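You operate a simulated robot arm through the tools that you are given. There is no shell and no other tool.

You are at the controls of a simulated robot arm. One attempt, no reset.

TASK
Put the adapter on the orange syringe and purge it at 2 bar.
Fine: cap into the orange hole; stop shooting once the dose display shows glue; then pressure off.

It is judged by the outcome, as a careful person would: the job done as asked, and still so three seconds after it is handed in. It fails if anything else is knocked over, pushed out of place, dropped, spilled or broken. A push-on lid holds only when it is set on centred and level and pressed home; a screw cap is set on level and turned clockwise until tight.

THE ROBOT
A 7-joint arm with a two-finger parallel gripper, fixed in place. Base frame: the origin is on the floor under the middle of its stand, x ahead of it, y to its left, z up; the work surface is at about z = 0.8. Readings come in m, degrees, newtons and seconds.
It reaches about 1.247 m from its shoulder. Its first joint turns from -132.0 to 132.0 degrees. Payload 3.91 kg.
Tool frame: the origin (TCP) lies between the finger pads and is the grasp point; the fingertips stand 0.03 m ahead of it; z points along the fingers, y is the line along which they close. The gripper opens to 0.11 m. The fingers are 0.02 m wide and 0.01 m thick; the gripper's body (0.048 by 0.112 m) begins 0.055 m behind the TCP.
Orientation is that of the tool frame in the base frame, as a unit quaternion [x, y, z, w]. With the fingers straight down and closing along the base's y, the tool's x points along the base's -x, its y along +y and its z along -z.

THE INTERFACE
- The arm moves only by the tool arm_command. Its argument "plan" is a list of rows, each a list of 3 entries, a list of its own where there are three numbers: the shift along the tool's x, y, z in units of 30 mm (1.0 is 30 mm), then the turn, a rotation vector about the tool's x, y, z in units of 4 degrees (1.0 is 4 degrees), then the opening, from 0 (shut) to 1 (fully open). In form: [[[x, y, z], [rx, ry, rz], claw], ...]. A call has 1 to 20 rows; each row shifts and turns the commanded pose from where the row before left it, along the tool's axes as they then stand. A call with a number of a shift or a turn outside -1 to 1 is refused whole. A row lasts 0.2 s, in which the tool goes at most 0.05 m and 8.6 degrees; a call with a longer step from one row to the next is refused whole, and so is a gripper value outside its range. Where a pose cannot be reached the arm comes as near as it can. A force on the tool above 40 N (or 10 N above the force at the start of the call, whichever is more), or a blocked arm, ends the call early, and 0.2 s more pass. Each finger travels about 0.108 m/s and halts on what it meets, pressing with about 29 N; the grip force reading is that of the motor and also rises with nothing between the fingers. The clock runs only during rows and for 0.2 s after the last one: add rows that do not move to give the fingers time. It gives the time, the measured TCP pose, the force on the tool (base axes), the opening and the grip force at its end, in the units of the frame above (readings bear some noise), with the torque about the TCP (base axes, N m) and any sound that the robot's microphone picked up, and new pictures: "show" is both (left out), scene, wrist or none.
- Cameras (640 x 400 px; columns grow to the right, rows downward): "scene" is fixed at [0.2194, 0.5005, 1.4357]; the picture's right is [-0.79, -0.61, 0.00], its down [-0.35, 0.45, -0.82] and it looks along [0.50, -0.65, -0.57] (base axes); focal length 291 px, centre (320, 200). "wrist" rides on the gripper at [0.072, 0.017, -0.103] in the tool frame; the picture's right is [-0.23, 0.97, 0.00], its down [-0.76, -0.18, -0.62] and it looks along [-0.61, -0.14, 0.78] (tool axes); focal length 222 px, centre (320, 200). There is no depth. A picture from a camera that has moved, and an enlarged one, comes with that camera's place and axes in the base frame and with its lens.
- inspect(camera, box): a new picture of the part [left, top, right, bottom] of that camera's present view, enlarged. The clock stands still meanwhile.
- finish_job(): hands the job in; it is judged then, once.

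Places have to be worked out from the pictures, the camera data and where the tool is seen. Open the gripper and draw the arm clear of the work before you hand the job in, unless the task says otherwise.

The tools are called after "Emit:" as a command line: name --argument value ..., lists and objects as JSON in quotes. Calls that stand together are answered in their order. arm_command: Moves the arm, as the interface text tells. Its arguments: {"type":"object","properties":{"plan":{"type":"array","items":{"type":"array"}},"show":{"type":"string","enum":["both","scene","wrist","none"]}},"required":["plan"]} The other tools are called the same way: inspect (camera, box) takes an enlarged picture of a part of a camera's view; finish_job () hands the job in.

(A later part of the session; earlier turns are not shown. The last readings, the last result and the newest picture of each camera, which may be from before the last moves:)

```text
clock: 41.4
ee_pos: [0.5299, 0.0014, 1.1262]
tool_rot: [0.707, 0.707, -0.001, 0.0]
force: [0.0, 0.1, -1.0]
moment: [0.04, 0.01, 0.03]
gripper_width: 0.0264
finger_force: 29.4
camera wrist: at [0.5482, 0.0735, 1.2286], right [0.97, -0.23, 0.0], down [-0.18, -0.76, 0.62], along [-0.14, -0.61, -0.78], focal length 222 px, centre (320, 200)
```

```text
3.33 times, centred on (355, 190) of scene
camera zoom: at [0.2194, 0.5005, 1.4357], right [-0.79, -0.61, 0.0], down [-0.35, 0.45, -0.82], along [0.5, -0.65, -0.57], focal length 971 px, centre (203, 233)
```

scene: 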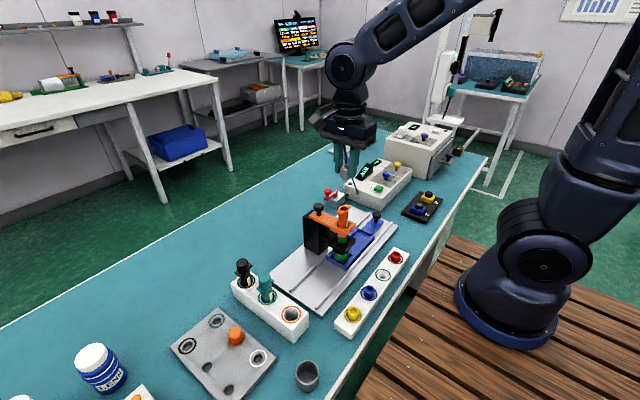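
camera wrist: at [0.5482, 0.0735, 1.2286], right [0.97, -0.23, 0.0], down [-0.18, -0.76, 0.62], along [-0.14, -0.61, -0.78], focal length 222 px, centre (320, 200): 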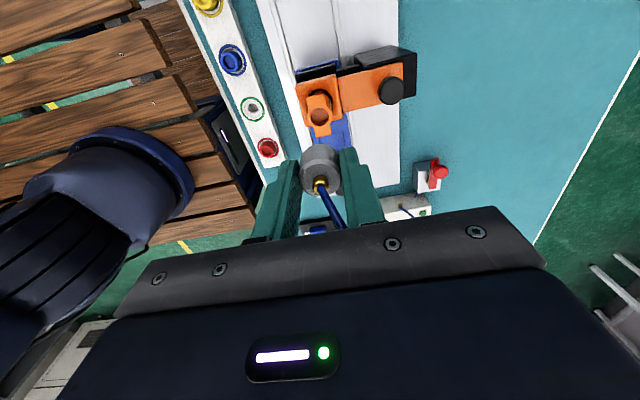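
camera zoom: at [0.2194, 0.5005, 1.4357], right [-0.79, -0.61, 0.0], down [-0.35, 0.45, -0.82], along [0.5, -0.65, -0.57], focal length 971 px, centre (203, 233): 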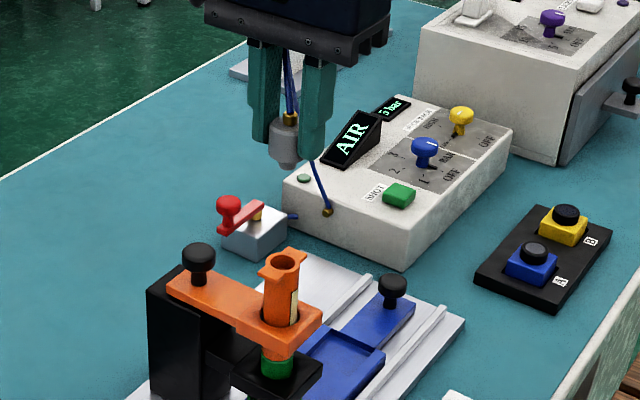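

The adapter hangs above the syringe. I'll zoom in on its underside and the syringe mouth to see how they mate.

Emit:
inspect --camera "scene" --box '[325, 140, 365, 190]'

Emit:
inspect --camera "scene" --box '[325, 195, 365, 245]'

Emit:
inspect --camera "wrist" --box '[290, 70, 360, 150]'

```text
8.00 times, centred on (345, 165) of scene
camera zoom: at [0.2194, 0.5005, 1.4357], right [-0.79, -0.61, 0.0], down [-0.35, 0.45, -0.82], along [0.5, -0.65, -0.57], focal length 2330 px, centre (120, 480)
```

zoom: 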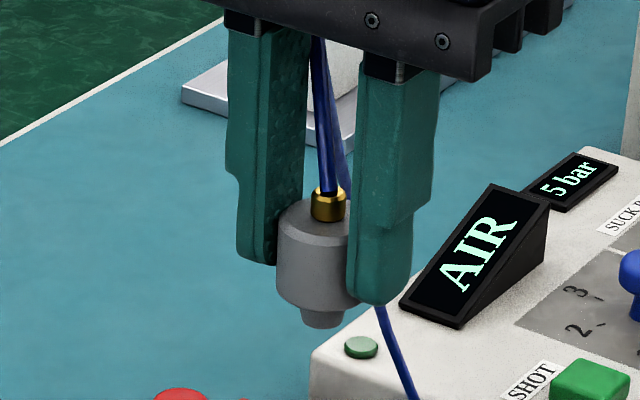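

```text
8.00 times, centred on (345, 220) of scene
camera zoom: at [0.2194, 0.5005, 1.4357], right [-0.79, -0.61, 0.0], down [-0.35, 0.45, -0.82], along [0.5, -0.65, -0.57], focal length 2330 px, centre (120, 40)
```

zoom: 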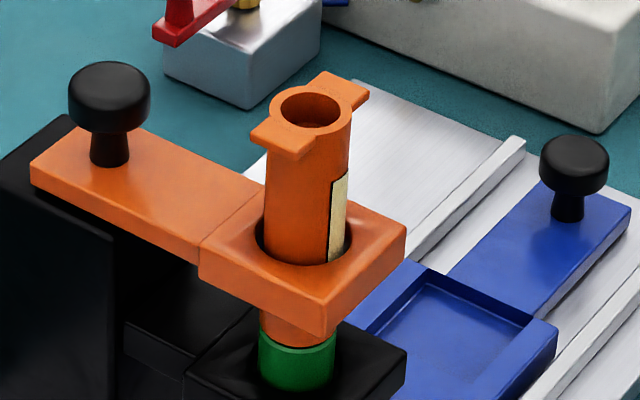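

```text
5.00 times, centred on (325, 110) of wrist
camera zoom: at [0.5482, 0.0735, 1.2286], right [0.97, -0.23, 0.0], down [-0.18, -0.76, 0.62], along [-0.14, -0.61, -0.78], focal length 1111 px, centre (295, 650)
```

zoom: 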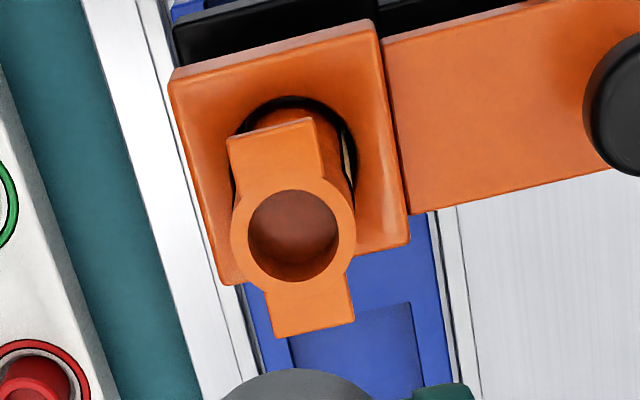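

Adapter and cap have the same kind of tapered plug. The syringe axis reads (0.5303, 0.0008) with the flange top at about 1.003, and the adapter is centred on the grasp point. I'll lower until the plug is just above the bore and check from both cameras.

Emit:
arm_command --plan '[[[0, 0, 0.6], [0, 0, 0], 0.0], [[0, 0, 0.6], [0, 0, 0], 0.0], [[0, 0, 0.5], [0, 0, 0], 0.0], [[0, 0, 0.4], [0, 0, 0], 0.0], [[0, 0, 0.2], [0, 0, 0], 0.0], [[0, 0, 0], [0, 0, 0], 0.0]]' --show "both"

Emit:
inspect --camera "wrist" --box '[280, 110, 360, 210]'

Emit:
inspect --camera "scene" --box '[325, 180, 365, 230]'

```text
clock: 42.8
ee_pos: [0.5318, 0.0024, 1.0547]
tool_rot: [0.707, 0.708, 0.0, 0.0]
force: [-0.8, 0.4, -0.7]
moment: [0.01, 0.03, -0.01]
gripper_width: 0.0265
finger_force: 28.7
camera wrist: at [0.5493, 0.0738, 1.1588], right [0.97, -0.23, 0.0], down [-0.18, -0.76, 0.62], along [-0.14, -0.61, -0.78], focal length 222 px, centre (320, 200)
```

scene: 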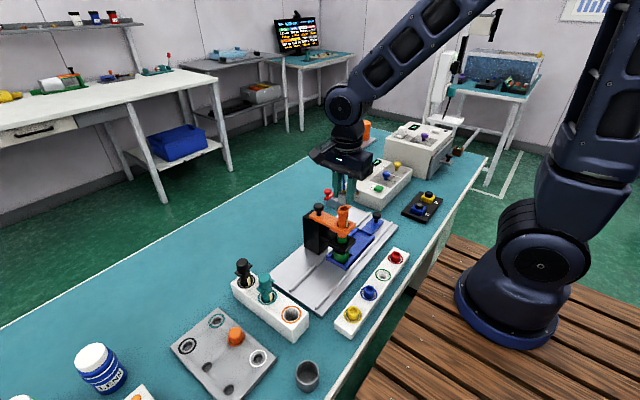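
wrist: 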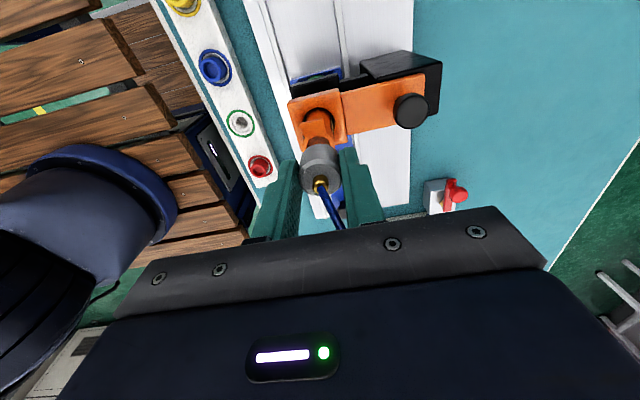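

```text
4.00 times, centred on (320, 160) of wrist
camera zoom: at [0.5493, 0.0738, 1.1588], right [0.97, -0.23, 0.0], down [-0.18, -0.76, 0.62], along [-0.14, -0.61, -0.78], focal length 888 px, centre (320, 360)
```

zoom: 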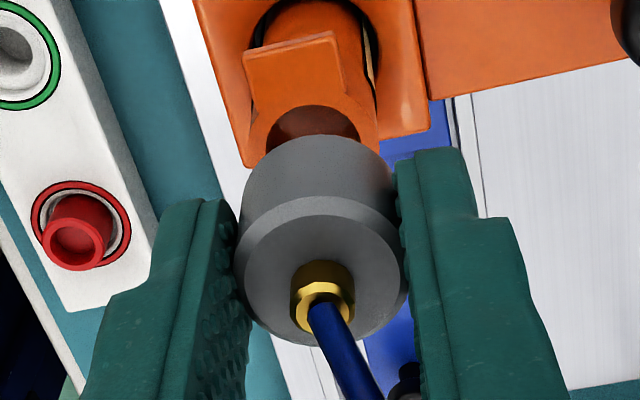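

```text
8.00 times, centred on (345, 205) of scene
camera zoom: at [0.2194, 0.5005, 1.4357], right [-0.79, -0.61, 0.0], down [-0.35, 0.45, -0.82], along [0.5, -0.65, -0.57], focal length 2330 px, centre (120, 160)
```

zoom: 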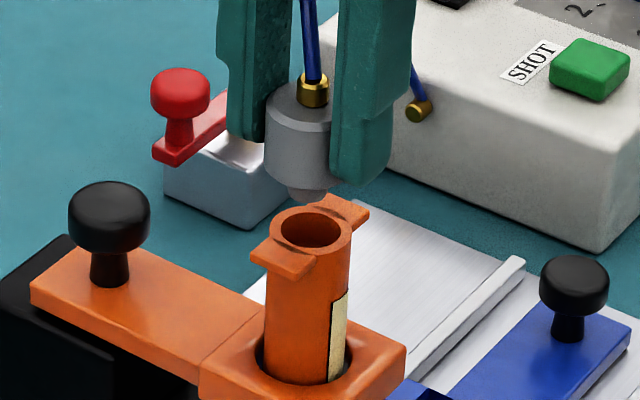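

Scene and wrist views agree the adapter is about 1.2 mm too far in +x and 1 mm in +y. I'll nudge it and re-check before inserting.

Emit:
arm_command --plan '[[[-0.035, -0.042, 0], [0, 0, 0], 0.0], [[0, 0, 0.08], [0, 0, 0], 0.0], [[0, 0, 0], [0, 0, 0], 0.0]]' --show "none"

Emit:
inspect --camera "wrist" --box '[280, 110, 360, 210]'

Emit:
inspect --camera "scene" --box '[330, 185, 360, 225]'

```text
clock: 43.6
ee_pos: [0.5303, 0.0018, 1.0539]
tool_rot: [0.707, 0.707, 0.0, 0.0]
force: [-0.2, 0.8, -1.2]
moment: [0.01, -0.01, -0.02]
gripper_width: 0.0267
finger_force: 28.7
```

```text
4.00 times, centred on (320, 160) of wrist
camera zoom: at [0.5477, 0.0735, 1.1571], right [0.97, -0.23, 0.0], down [-0.18, -0.76, 0.62], along [-0.14, -0.61, -0.78], focal length 888 px, centre (320, 360)
```

zoom: 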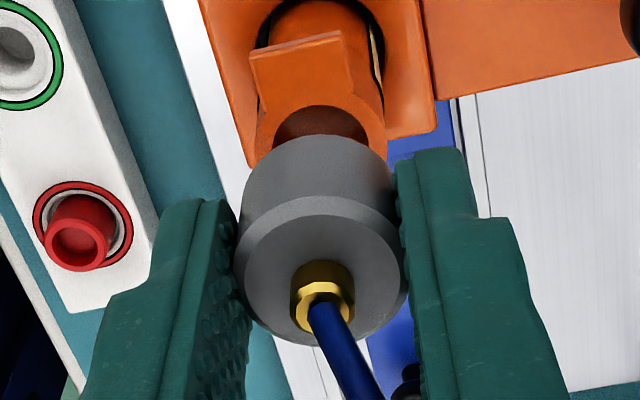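

```text
10.00 times, centred on (345, 205) of scene
camera zoom: at [0.2194, 0.5005, 1.4357], right [-0.79, -0.61, 0.0], down [-0.35, 0.45, -0.82], along [0.5, -0.65, -0.57], focal length 2913 px, centre (70, 150)
```

zoom: 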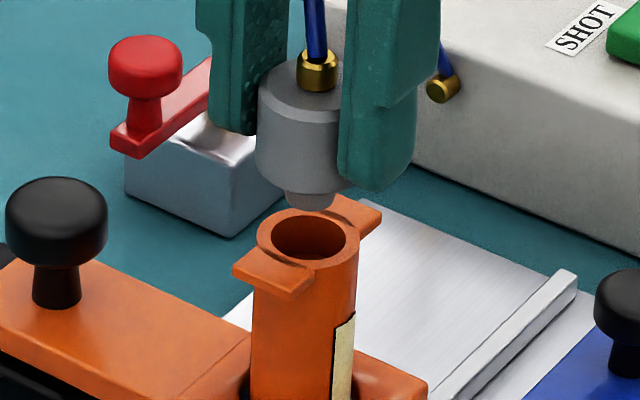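

Now the adapter axis lines up with the bore in both views (within about 0.5 mm). I'll lower it in small steps to insert the plug, watching the force.

Emit:
arm_command --plan '[[[0.015, 0, 0.1], [0, 0, 0], 0.0], [[0, 0, 0.1], [0, 0, 0], 0.0], [[0, 0, 0.1], [0, 0, 0], 0.0], [[0, 0, 0], [0, 0, 0], 0.0]]' --show "none"

Emit:
inspect --camera "wrist" --box '[280, 110, 360, 210]'

Emit:
inspect --camera "scene" --box '[330, 185, 360, 225]'

```text
clock: 44.6
ee_pos: [0.5297, 0.0016, 1.0452]
tool_rot: [0.707, 0.707, 0.0, 0.0]
force: [-0.8, 0.8, -0.7]
moment: [-0.04, 0.01, -0.02]
gripper_width: 0.0268
finger_force: 29.4
```

```text
4.00 times, centred on (320, 160) of wrist
camera zoom: at [0.5478, 0.0735, 1.1477], right [0.97, -0.23, 0.0], down [-0.18, -0.76, 0.62], along [-0.14, -0.61, -0.78], focal length 888 px, centre (320, 360)
```

zoom: 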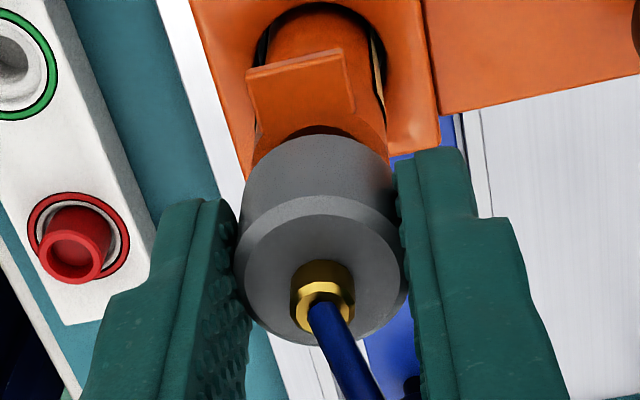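

```text
10.00 times, centred on (345, 205) of scene
camera zoom: at [0.2194, 0.5005, 1.4357], right [-0.79, -0.61, 0.0], down [-0.35, 0.45, -0.82], along [0.5, -0.65, -0.57], focal length 2913 px, centre (70, 150)
```

zoom: 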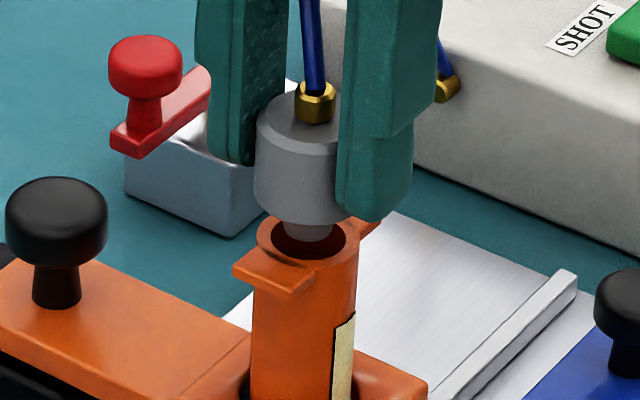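

The plug is entering the bore cleanly. Continuing down until the shoulder meets the flange.

Emit:
arm_command --plan '[[[0, 0, 0.08], [0, 0, 0], 0.0], [[0, 0, 0.08], [0, 0, 0], 0.0], [[0, 0, 0.06], [0, 0, 0], 0.0], [[0, 0, 0.05], [0, 0, 0], 0.0], [[0, 0, 0], [0, 0, 0], 0.0]]' --show "none"

Emit:
inspect --camera "wrist" --box '[280, 110, 360, 210]'

Emit:
inspect --camera "scene" --box '[330, 185, 360, 225]'

```text
clock: 45.8
ee_pos: [0.5308, 0.0013, 1.0374]
tool_rot: [0.707, 0.707, 0.0, 0.0]
force: [-0.5, -0.4, -0.6]
moment: [-0.03, 0.0, 0.03]
gripper_width: 0.0265
finger_force: 28.5
```

```text
4.00 times, centred on (320, 160) of wrist
camera zoom: at [0.5482, 0.0735, 1.1397], right [0.97, -0.23, 0.0], down [-0.18, -0.76, 0.62], along [-0.14, -0.61, -0.78], focal length 888 px, centre (320, 360)
```

zoom: 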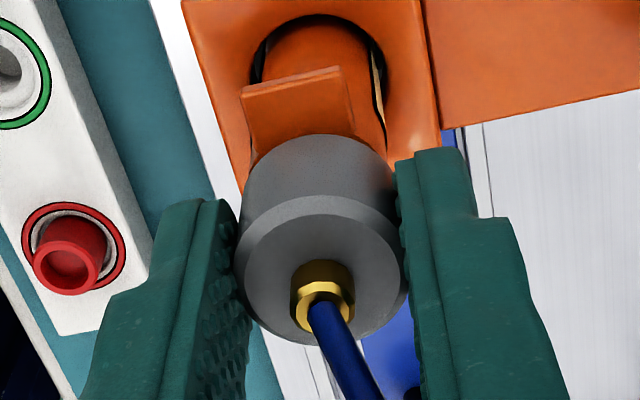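

```text
10.00 times, centred on (345, 205) of scene
camera zoom: at [0.2194, 0.5005, 1.4357], right [-0.79, -0.61, 0.0], down [-0.35, 0.45, -0.82], along [0.5, -0.65, -0.57], focal length 2913 px, centre (70, 150)
```

zoom: 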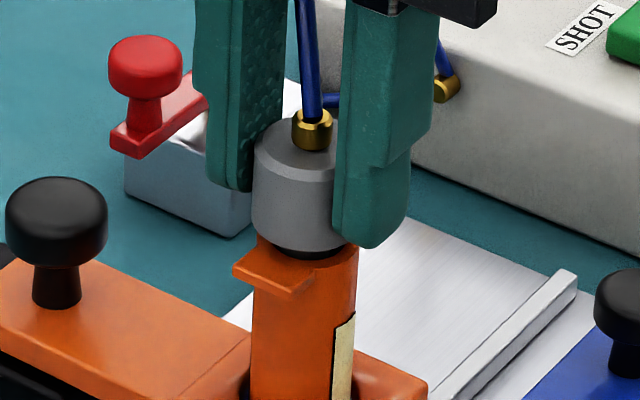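

The shoulder is about 2 mm above the flange. I'll press on in 1 mm steps to seat it.

Emit:
arm_command --plan '[[[0, 0, 0.04], [0, 0, 0], 0.0], [[0, 0, 0.04], [0, 0, 0], 0.0], [[0, 0, 0.04], [0, 0, 0], 0.0], [[0, 0, 0], [0, 0, 0], 0.0]]' --show "none"

Emit:
inspect --camera "scene" --box '[330, 185, 360, 225]'

```text
clock: 46.8
ee_pos: [0.5302, 0.0019, 1.0334]
tool_rot: [0.706, 0.708, 0.0, 0.0]
force: [0.5, 0.3, -1.0]
moment: [0.02, -0.03, 0.02]
gripper_width: 0.0265
finger_force: 29.2
```

```text
10.00 times, centred on (345, 205) of scene
camera zoom: at [0.2194, 0.5005, 1.4357], right [-0.79, -0.61, 0.0], down [-0.35, 0.45, -0.82], along [0.5, -0.65, -0.57], focal length 2913 px, centre (70, 150)
```

zoom: 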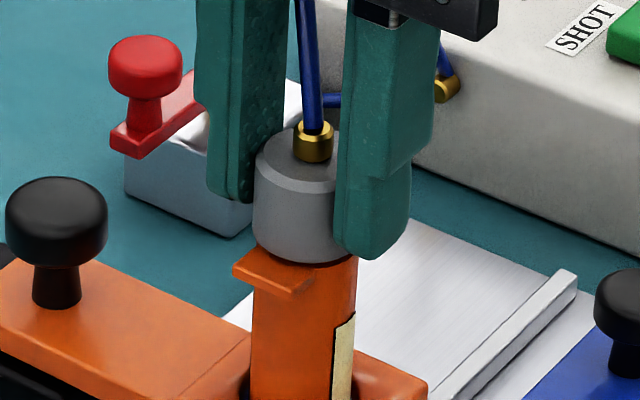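

It looks seated at TCP 1.033, but the force is still about zero. Pressing a bit more to drive it home.

Emit:
arm_command --plan '[[[0, 0, 0.03], [0, 0, 0], 0.0], [[0, 0, 0.03], [0, 0, 0], 0.0], [[0, 0, 0.03], [0, 0, 0], 0.0], [[0, 0, 0], [0, 0, 0], 0.0]]' --show "none"

Emit:
inspect --camera "scene" --box '[330, 185, 360, 225]'

```text
clock: 47.8
ee_pos: [0.5311, 0.0017, 1.0314]
tool_rot: [0.707, 0.707, 0.001, 0.0]
force: [-1.5, 0.0, 18.0]
moment: [0.03, 0.16, 0.05]
gripper_width: 0.0266
finger_force: 29.0
```

```text
10.00 times, centred on (345, 205) of scene
camera zoom: at [0.2194, 0.5005, 1.4357], right [-0.79, -0.61, 0.0], down [-0.35, 0.45, -0.82], along [0.5, -0.65, -0.57], focal length 2913 px, centre (70, 150)
```

zoom: 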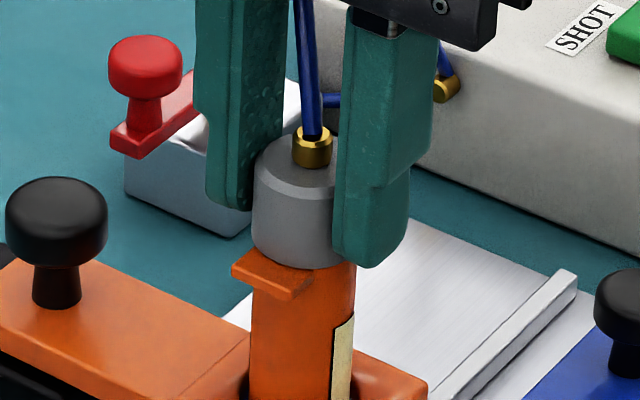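

18 N of reaction now: the shoulder is on the flange. A little more pressure, still below the limit, to be sure it is pressed home.

Emit:
arm_command --plan '[[[0, 0, 0.025], [0, 0, 0], 0.0], [[0, 0, 0], [0, 0, 0], 0.0], [[0, 0, 0], [0, 0, 0], 0.0]]' --show "none"

Emit:
inspect --camera "scene" --box '[310, 170, 390, 270]'

Emit:
inspect --camera "wrist" --box '[260, 80, 400, 210]'

```text
clock: 48.6
ee_pos: [0.5315, 0.0025, 1.0294]
tool_rot: [0.707, 0.707, 0.0, 0.0]
force: [0.7, -0.1, 9.1]
moment: [-0.06, -0.09, 0.0]
gripper_width: 0.0264
finger_force: 28.8
```

```text
4.00 times, centred on (350, 220) of scene
camera zoom: at [0.2194, 0.5005, 1.4357], right [-0.79, -0.61, 0.0], down [-0.35, 0.45, -0.82], along [0.5, -0.65, -0.57], focal length 1165 px, centre (200, 120)
```

zoom: 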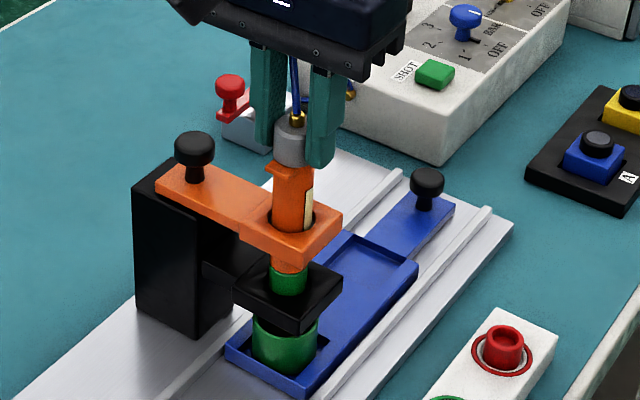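

```text
3.08 times, centred on (330, 145) of wrist
camera zoom: at [0.5476, 0.0736, 1.1323], right [0.97, -0.23, 0.0], down [-0.18, -0.76, 0.62], along [-0.14, -0.61, -0.78], focal length 684 px, centre (289, 369)
```

zoom: 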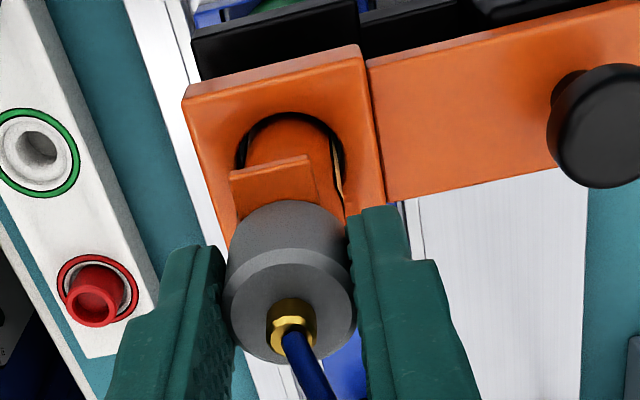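

The force fell to 9 N while the tool sank 2 mm more, so something clicked or slid. Zooming in to compare.

Emit:
inspect --camera "scene" --box '[330, 185, 360, 225]'

Emit:
inspect --camera "scene" --box '[325, 215, 365, 265]'

```text
10.00 times, centred on (345, 205) of scene
camera zoom: at [0.2194, 0.5005, 1.4357], right [-0.79, -0.61, 0.0], down [-0.35, 0.45, -0.82], along [0.5, -0.65, -0.57], focal length 2913 px, centre (70, 150)
```

zoom: 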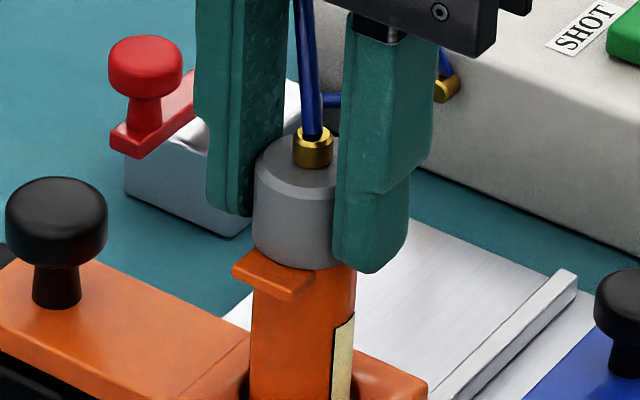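

```text
8.00 times, centred on (345, 240) of scene
camera zoom: at [0.2194, 0.5005, 1.4357], right [-0.79, -0.61, 0.0], down [-0.35, 0.45, -0.82], along [0.5, -0.65, -0.57], focal length 2330 px, centre (120, -120)
```

zoom: 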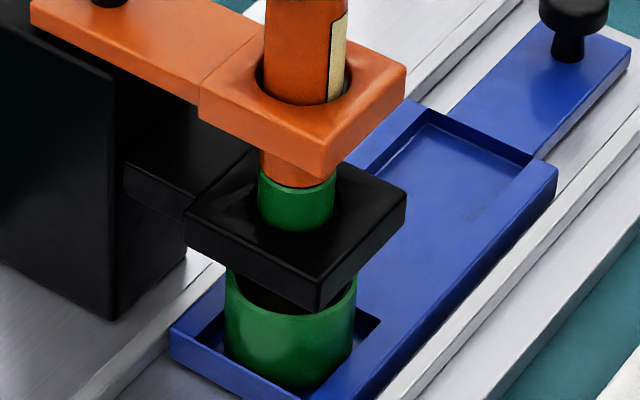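

The adapter and brass nut haven't moved; only the fingers slid 2 mm down it, so it's seated on the flange. I'll release and look at how it sits. Then I'll press on its top face with the fingertips straddling the brass nut.

Emit:
arm_command --plan '[[[0, 0, 0], [0, 0, 0], 0.15], [[0, 0, 0], [0, 0, 0], 0.3], [[0, 0, 0], [0, 0, 0], 0.42], [[0, 0, -0.4], [0, 0, 0], 0.42], [[0, 0, -0.6], [0, 0, 0], 0.42], [[0, 0, -0.4], [0, 0, 0], 0.42], [[0, 0, 0], [0, 0, 0], 0.42]]' --show "both"

Emit:
inspect --camera "scene" --box '[320, 165, 370, 235]'

Emit:
inspect --camera "wrist" --box '[260, 80, 400, 210]'

```text
clock: 50.2
ee_pos: [0.5298, 0.0016, 1.0712]
tool_rot: [0.707, 0.707, 0.0, 0.0]
force: [0.2, -0.6, -0.4]
moment: [-0.02, 0.0, 0.0]
gripper_width: 0.0459
finger_force: 0.1
camera wrist: at [0.5477, 0.0736, 1.1743], right [0.97, -0.23, 0.0], down [-0.18, -0.76, 0.62], along [-0.14, -0.61, -0.78], focal length 222 px, centre (320, 200)
```

scene: 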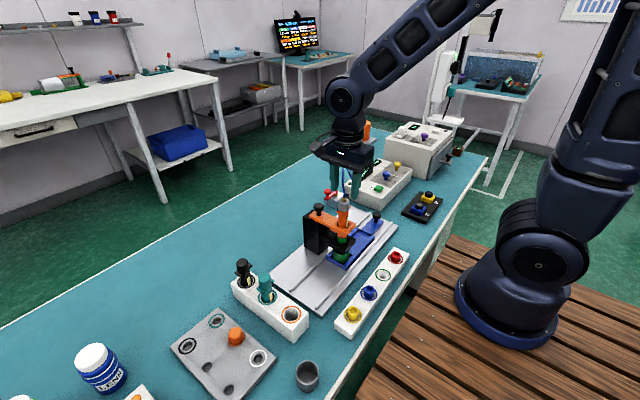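
wrist: 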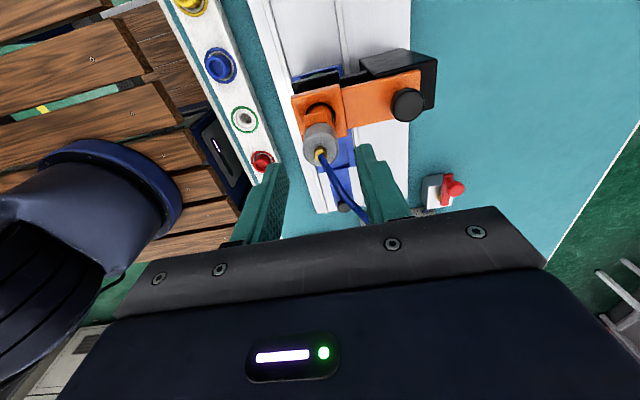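

```text
5.71 times, centred on (345, 200) of scene
camera zoom: at [0.2194, 0.5005, 1.4357], right [-0.79, -0.61, 0.0], down [-0.35, 0.45, -0.82], along [0.5, -0.65, -0.57], focal length 1664 px, centre (177, 200)
```

zoom: 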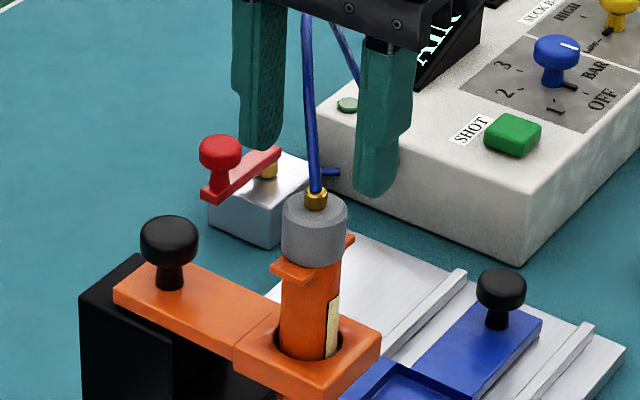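

```text
3.08 times, centred on (330, 145) of wrist
camera zoom: at [0.5477, 0.0736, 1.1743], right [0.97, -0.23, 0.0], down [-0.18, -0.76, 0.62], along [-0.14, -0.61, -0.78], focal length 684 px, centre (289, 369)
```

zoom: 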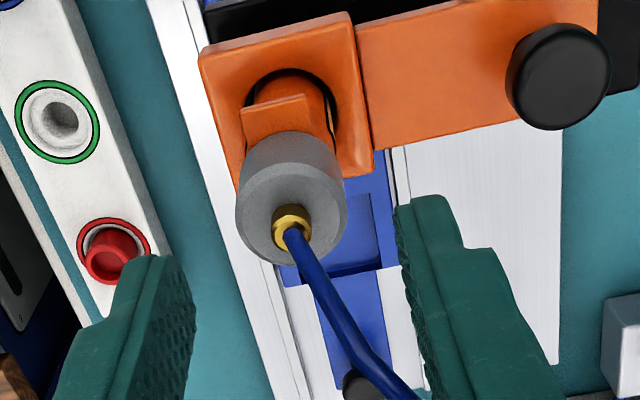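

The adapter sits flush and level on the flange. I'll close the fingers to about 16 mm so they straddle the brass nut, then press on the adapter's top face.

Emit:
arm_command --plan '[[[0, 0, 0], [0, 0, 0], 0.3], [[0, 0, 0], [0, 0, 0], 0.15], [[0, 0, 0], [0, 0, 0], 0.15], [[0, 0, 0.2], [0, 0, 0], 0.15], [[0, 0, 0.15], [0, 0, 0], 0.15], [[0, 0, 0], [0, 0, 0], 0.15]]' --show "none"

Emit:
inspect --camera "scene" --box '[330, 175, 360, 215]'

Emit:
inspect --camera "wrist" --box '[260, 80, 400, 210]'

```text
clock: 51.6
ee_pos: [0.5304, 0.0028, 1.0622]
tool_rot: [0.708, 0.707, 0.0, 0.0]
force: [0.7, -0.5, -0.7]
moment: [-0.04, 0.01, 0.02]
gripper_width: 0.0164
finger_force: 0.0
```

```text
10.00 times, centred on (345, 195) of scene
camera zoom: at [0.2194, 0.5005, 1.4357], right [-0.79, -0.61, 0.0], down [-0.35, 0.45, -0.82], along [0.5, -0.65, -0.57], focal length 2913 px, centre (70, 250)
```

zoom: 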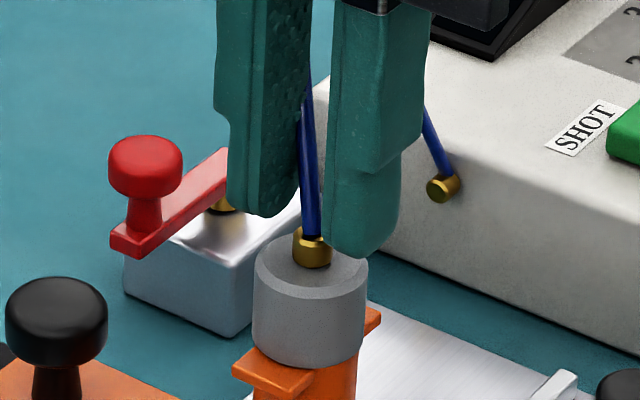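

```text
3.08 times, centred on (330, 145) of wrist
camera zoom: at [0.5478, 0.0732, 1.1644], right [0.97, -0.23, 0.0], down [-0.18, -0.76, 0.62], along [-0.14, -0.61, -0.78], focal length 684 px, centre (289, 369)
```

zoom: 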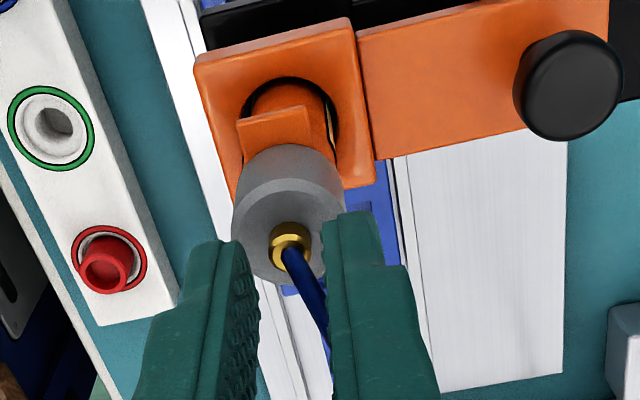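

The fingertips are on either side of the brass nut, a few millimetres above the adapter's top face. Pressing down in small steps.

Emit:
arm_command --plan '[[[0, 0, 0.1], [0, 0, 0], 0.15], [[0, 0, 0.1], [0, 0, 0], 0.15], [[0, 0, 0.05], [0, 0, 0], 0.15], [[0, 0, 0], [0, 0, 0], 0.15]]' --show "none"

Emit:
inspect --camera "scene" --box '[330, 175, 360, 215]'

```text
clock: 52.6
ee_pos: [0.5304, 0.0011, 1.0543]
tool_rot: [0.707, 0.707, 0.0, 0.0]
force: [-0.5, -0.6, 0.5]
moment: [-0.02, 0.0, 0.02]
gripper_width: 0.0163
finger_force: 0.0
```

```text
10.00 times, centred on (345, 195) of scene
camera zoom: at [0.2194, 0.5005, 1.4357], right [-0.79, -0.61, 0.0], down [-0.35, 0.45, -0.82], along [0.5, -0.65, -0.57], focal length 2913 px, centre (70, 250)
```

zoom: 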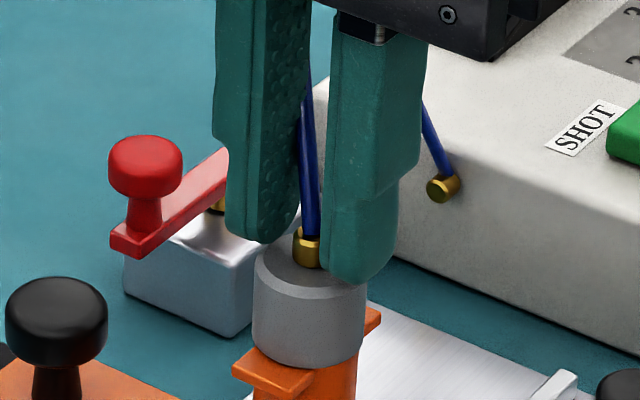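

Still just touching. Pressing on gradually.

Emit:
arm_command --plan '[[[0, 0, 0.04], [0, 0, 0], 0.15], [[0, 0, 0.04], [0, 0, 0], 0.15], [[0, 0, 0.03], [0, 0, 0], 0.15], [[0, 0, 0], [0, 0, 0], 0.15]]' --show "none"

Emit:
inspect --camera "scene" --box '[330, 175, 360, 215]'

```text
clock: 53.6
ee_pos: [0.5302, 0.0015, 1.0507]
tool_rot: [0.707, 0.707, -0.001, 0.0]
force: [0.3, -0.1, 5.6]
moment: [0.0, 0.0, 0.01]
gripper_width: 0.0166
finger_force: 0.2
```

```text
10.00 times, centred on (345, 195) of scene
camera zoom: at [0.2194, 0.5005, 1.4357], right [-0.79, -0.61, 0.0], down [-0.35, 0.45, -0.82], along [0.5, -0.65, -0.57], focal length 2913 px, centre (70, 250)
```

zoom: 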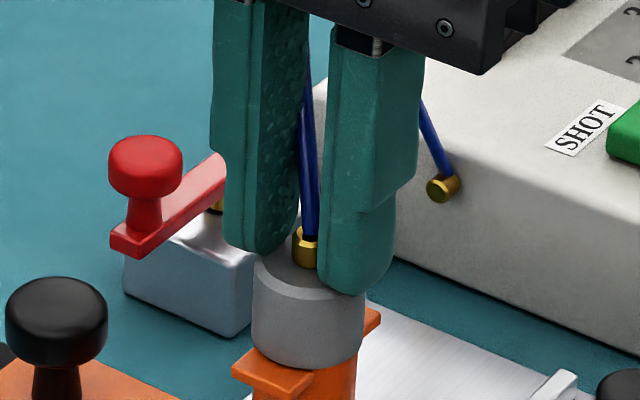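

Contact now, 5.6 N. Pressing about 2 mm further for a firm push.

Emit:
arm_command --plan '[[[0, 0, 0.03], [0, 0, 0], 0.15], [[0, 0, 0.03], [0, 0, 0], 0.15], [[0, 0, 0], [0, 0, 0], 0.15]]' --show "none"

Emit:
inspect --camera "scene" --box '[330, 175, 360, 215]'

```text
clock: 54.6
ee_pos: [0.5311, 0.0016, 1.0507]
tool_rot: [0.707, 0.707, 0.002, 0.002]
force: [-1.7, 0.6, 18.1]
moment: [0.05, 0.17, 0.03]
gripper_width: 0.0166
finger_force: 0.0
stopped in row 3: the force on the tool passed its limit at 41 N (the readings are from after the stop); the commanded pose is now the measured one
```

```text
10.00 times, centred on (345, 195) of scene
camera zoom: at [0.2194, 0.5005, 1.4357], right [-0.79, -0.61, 0.0], down [-0.35, 0.45, -0.82], along [0.5, -0.65, -0.57], focal length 2913 px, centre (70, 250)
```

zoom: 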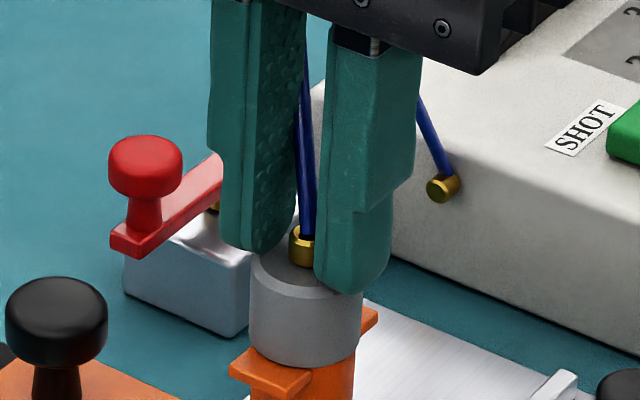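

The press reached 41 N and the adapter is firmly home. I'll open the fingers, back straight up, and check how it sits.

Emit:
arm_command --plan '[[[0, 0, -0.2], [0, 0, 0], 0.2], [[0, 0, -0.3], [0, 0, 0], 0.4], [[0, 0, -0.6], [0, 0, 0], 0.5], [[0, 0, -0.8], [0, 0, 0], 0.5], [[0, 0, -0.8], [0, 0, 0], 0.5], [[0, 0, -0.8], [0, 0, 0], 0.5], [[0, 0, -0.8], [0, 0, 0], 0.5], [[0, 0, 0], [0, 0, 0], 0.5]]' --show "both"

Emit:
inspect --camera "scene" --box '[320, 165, 370, 235]'

Emit:
inspect --camera "wrist" --box '[260, 50, 400, 180]'

```text
clock: 56.4
ee_pos: [0.5306, 0.001, 1.1793]
tool_rot: [0.707, 0.707, 0.001, 0.001]
force: [-0.5, 0.4, 0.0]
moment: [0.01, -0.01, -0.02]
gripper_width: 0.0547
finger_force: 0.1
camera wrist: at [0.5484, 0.0733, 1.2821], right [0.97, -0.23, 0.0], down [-0.18, -0.76, 0.62], along [-0.14, -0.61, -0.78], focal length 222 px, centre (320, 200)
```

scene: 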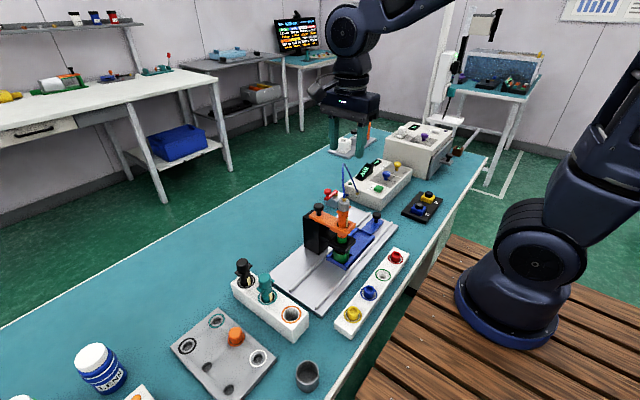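
wrist: 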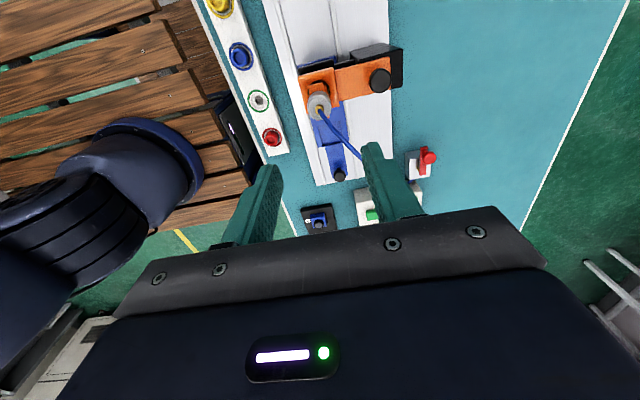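

```text
5.71 times, centred on (345, 200) of scene
camera zoom: at [0.2194, 0.5005, 1.4357], right [-0.79, -0.61, 0.0], down [-0.35, 0.45, -0.82], along [0.5, -0.65, -0.57], focal length 1664 px, centre (177, 200)
```

zoom: 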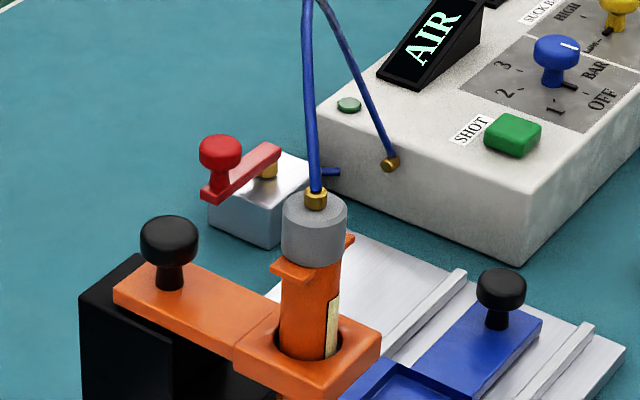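

```text
3.08 times, centred on (330, 115) of wrist
camera zoom: at [0.5484, 0.0733, 1.2821], right [0.97, -0.23, 0.0], down [-0.18, -0.76, 0.62], along [-0.14, -0.61, -0.78], focal length 684 px, centre (289, 462)
```

zoom: 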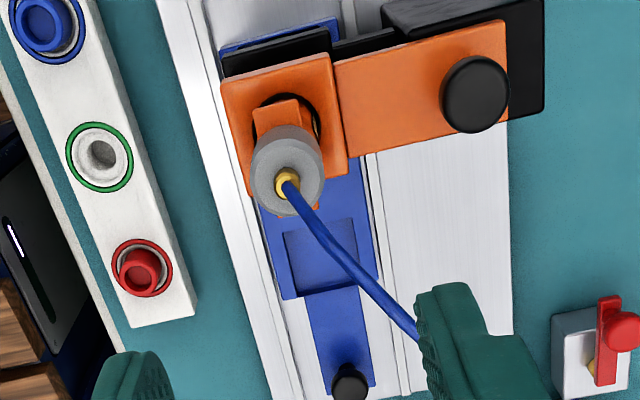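

The adapter stands level with the hose arching up to about (0.565, -0.04, 1.10) and back down to its port. I'll rise a little and move over the dispenser box to read the dial closely.

Emit:
arm_command --plan '[[[0, 0, -0.8], [0, 0, 0], 0.5], [[0, 0, -0.8], [0, 0, 0], 0.5], [[-0.95, 0.17, 0], [0, 0, 0], 0.5], [[-0.95, 0.17, 0], [0, 0, 0], 0.5], [[-0.95, 0.17, 0], [0, 0, 0], 0.5], [[-0.95, 0.17, 0], [0, 0, 0], 0.5], [[-0.95, 0.17, 0], [0, 0, 0], 0.5], [[-0.95, 0.17, 0], [0, 0, 0], 0.5], [[-0.95, 0.17, 0], [0, 0, 0], 0.5], [[-0.95, 0.17, 0], [0, 0, 0], 0.5], [[-0.95, 0.17, 0], [0, 0, 0], 0.5], [[-0.95, 0.17, 0], [0, 0, 0], 0.5], [[-0.95, 0.17, 0], [0, 0, 0], 0.5], [[-0.95, 0.17, 0], [0, 0, 0], 0.5], [[-0.6, 0, 0], [0, 0, 0], 0.5], [[0, 0, 0], [0, 0, 0], 0.5]]' --show "both"

Emit:
inspect --camera "wrist" --box '[220, 30, 420, 190]'

Emit:
inspect --camera "scene" --box '[320, 130, 430, 220]'

```text
clock: 59.8
ee_pos: [0.5925, -0.3585, 1.2282]
tool_rot: [0.707, 0.707, 0.0, 0.001]
force: [0.9, -0.3, -1.1]
moment: [-0.02, -0.03, 0.02]
gripper_width: 0.0549
finger_force: 0.1
camera wrist: at [0.6093, -0.2864, 1.3305], right [0.97, -0.23, 0.0], down [-0.18, -0.76, 0.62], along [-0.14, -0.61, -0.78], focal length 222 px, centre (320, 200)
```

scene: 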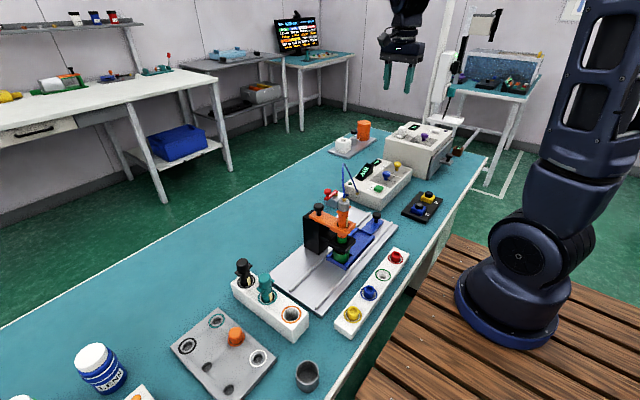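
wrist: 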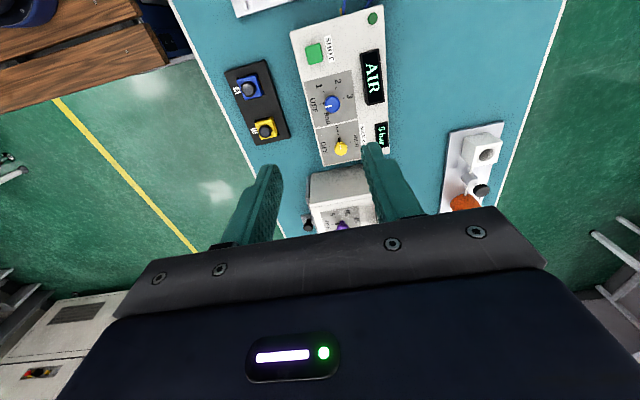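

```text
2.50 times, centred on (320, 110) of wrist
camera zoom: at [0.6093, -0.2864, 1.3305], right [0.97, -0.23, 0.0], down [-0.18, -0.76, 0.62], along [-0.14, -0.61, -0.78], focal length 555 px, centre (320, 425)
```

zoom: 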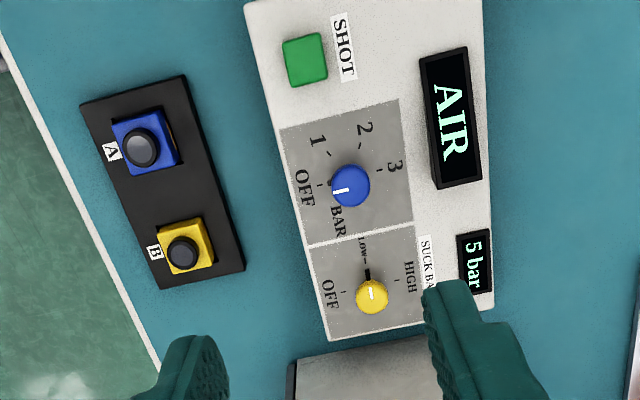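

```text
4.44 times, centred on (375, 175) of scene
camera zoom: at [0.2194, 0.5005, 1.4357], right [-0.79, -0.61, 0.0], down [-0.35, 0.45, -0.82], along [0.5, -0.65, -0.57], focal length 1295 px, centre (76, 311)
```

zoom: 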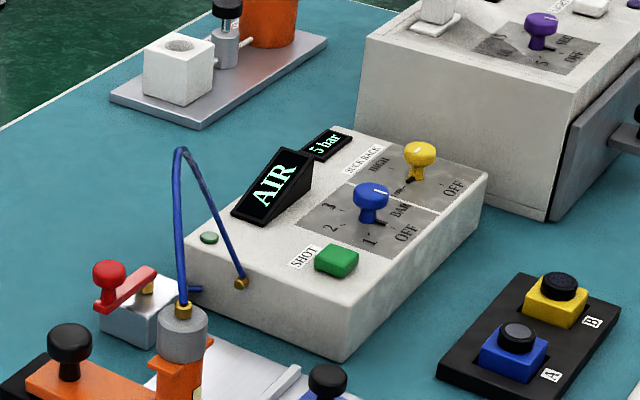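

The dial is in view. Zooming tightly on both dials to read the pointers and the display.

Emit:
inspect --camera "wrist" --box '[300, 65, 370, 125]'

Emit:
inspect --camera "wrist" --box '[310, 110, 400, 170]'

Emit:
inspect --camera "wrist" --box '[285, 0, 395, 70]'

Emit:
inspect --camera "scene" --box '[365, 155, 425, 205]'

```text
6.67 times, centred on (335, 95) of wrist
camera zoom: at [0.6093, -0.2864, 1.3305], right [0.97, -0.23, 0.0], down [-0.18, -0.76, 0.62], along [-0.14, -0.61, -0.78], focal length 1481 px, centre (220, 900)
```

zoom: 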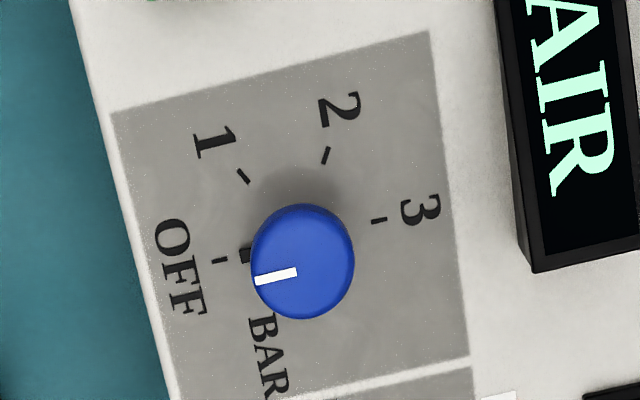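

```text
6.67 times, centred on (355, 140) of wrist
camera zoom: at [0.6093, -0.2864, 1.3305], right [0.97, -0.23, 0.0], down [-0.18, -0.76, 0.62], along [-0.14, -0.61, -0.78], focal length 1481 px, centre (87, 600)
```

zoom: 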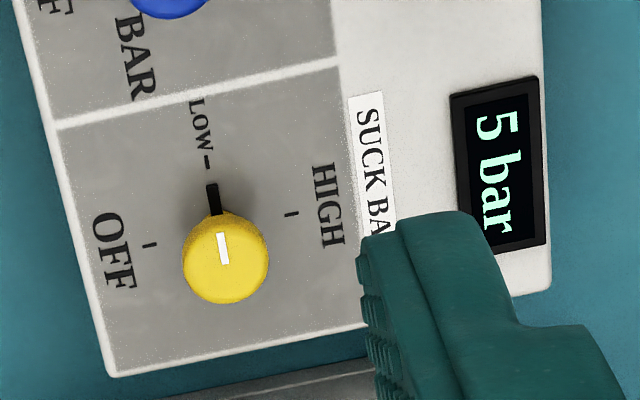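

```text
5.71 times, centred on (340, 35) of wrist
camera zoom: at [0.6093, -0.2864, 1.3305], right [0.97, -0.23, 0.0], down [-0.18, -0.76, 0.62], along [-0.14, -0.61, -0.78], focal length 1269 px, centre (206, 1143)
```

zoom: 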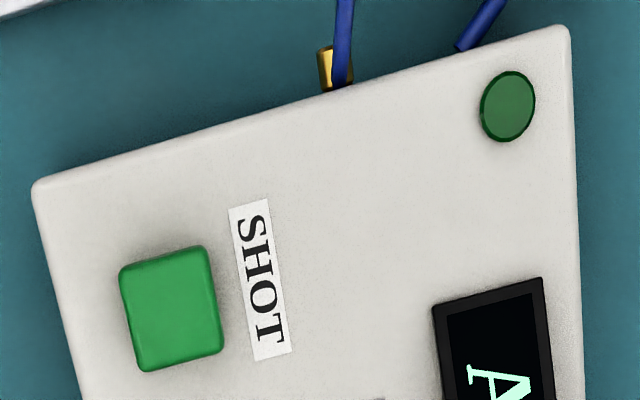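

```text
8.00 times, centred on (395, 180) of scene
camera zoom: at [0.2194, 0.5005, 1.4357], right [-0.79, -0.61, 0.0], down [-0.35, 0.45, -0.82], along [0.5, -0.65, -0.57], focal length 2330 px, centre (-280, 360)
```

zoom: 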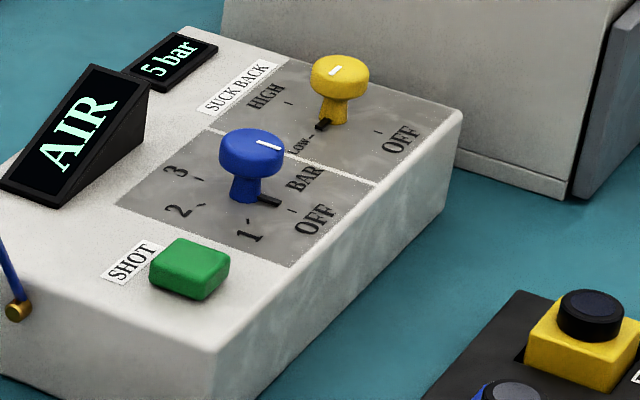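

Pressure dial: pointer at OFF, ticks 60° apart going clockwise OFF→1→2→3, centred at (0.604, -0.4075), knob top z about 0.90. Setting 2 bar is therefore a 120° clockwise turn. I'll line up over the knob, pre-rotate -30°, and descend to just above it.

Emit:
arm_command --plan '[[[-0.83, 0.19, 0], [0, 0, 0], 0.5], [[-0.8, 0.19, 0], [0, 0, 0], 0.5], [[0, 0, 0.5], [0, 0, -1], 0.5], [[0, 0, 0.5], [0, 0, -1], 0.5], [[0, 0, 0.5], [0, 0, -1], 0.5], [[0, 0, 0.5], [0, 0, -1], 0.5], [[0, 0, 0.5], [0, 0, -1], 0.5], [[0, 0, 0.5], [0, 0, -1], 0.5], [[0, 0, 0.5], [0, 0, -1], 0.5], [[0, 0, 0.5], [0, 0, -0.5], 0.5], [[0, 0, 0.9], [0, 0, 0], 0.5], [[0, 0, 0.9], [0, 0, 0], 0.5], [[0, 0, 0.9], [0, 0, 0], 0.5], [[0, 0, 0.9], [0, 0, 0], 0.5], [[0, 0, 0.5], [0, 0, 0], 0.5], [[0, 0, 0], [0, 0, 0], 0.5]]' --show "both"

Emit:
inspect --camera "wrist" --box '[230, 50, 410, 200]'

Emit:
inspect --camera "scene" --box '[340, 120, 430, 210]'

```text
clock: 63.2
ee_pos: [0.603, -0.4078, 0.9829]
tool_rot: [0.5, 0.866, 0.0, 0.0]
force: [0.5, 0.6, 0.7]
moment: [0.01, 0.02, 0.0]
gripper_width: 0.055
finger_force: 0.0
camera wrist: at [0.5816, -0.337, 1.0863], right [0.96, 0.29, 0.0], down [0.23, -0.75, 0.62], along [0.18, -0.6, -0.78], focal length 222 px, centre (320, 200)
```

scene: 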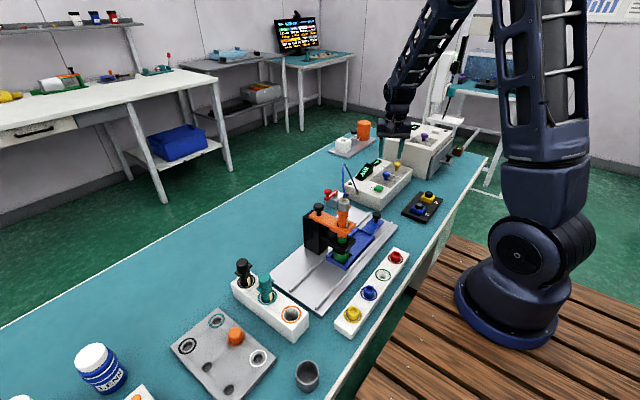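
wrist: 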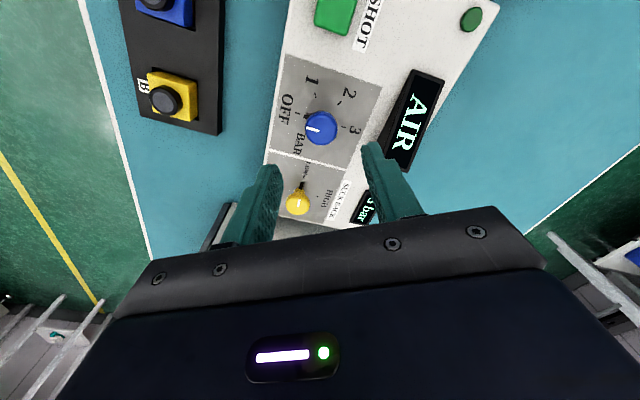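

```text
2.67 times, centred on (320, 125) of wrist
camera zoom: at [0.5816, -0.337, 1.0863], right [0.96, 0.29, 0.0], down [0.23, -0.75, 0.62], along [0.18, -0.6, -0.78], focal length 592 px, centre (320, 400)
```

zoom: 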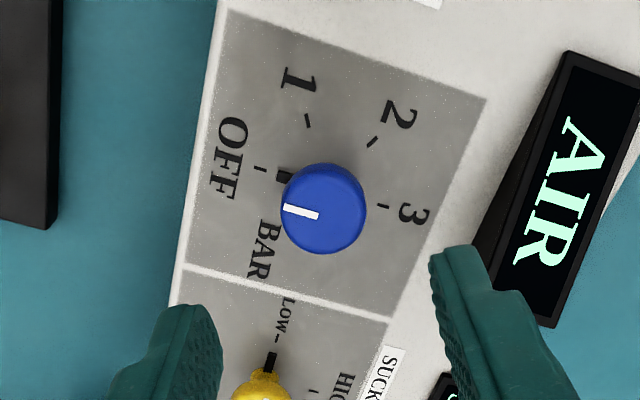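

```text
4.44 times, centred on (385, 165) of scene
camera zoom: at [0.2194, 0.5005, 1.4357], right [-0.79, -0.61, 0.0], down [-0.35, 0.45, -0.82], along [0.5, -0.65, -0.57], focal length 1295 px, centre (31, 356)
```

zoom: 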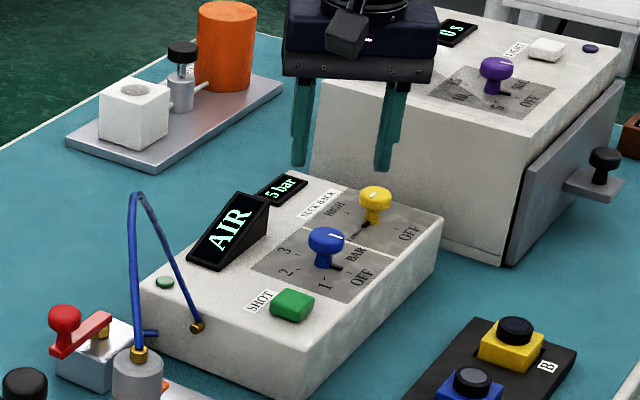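

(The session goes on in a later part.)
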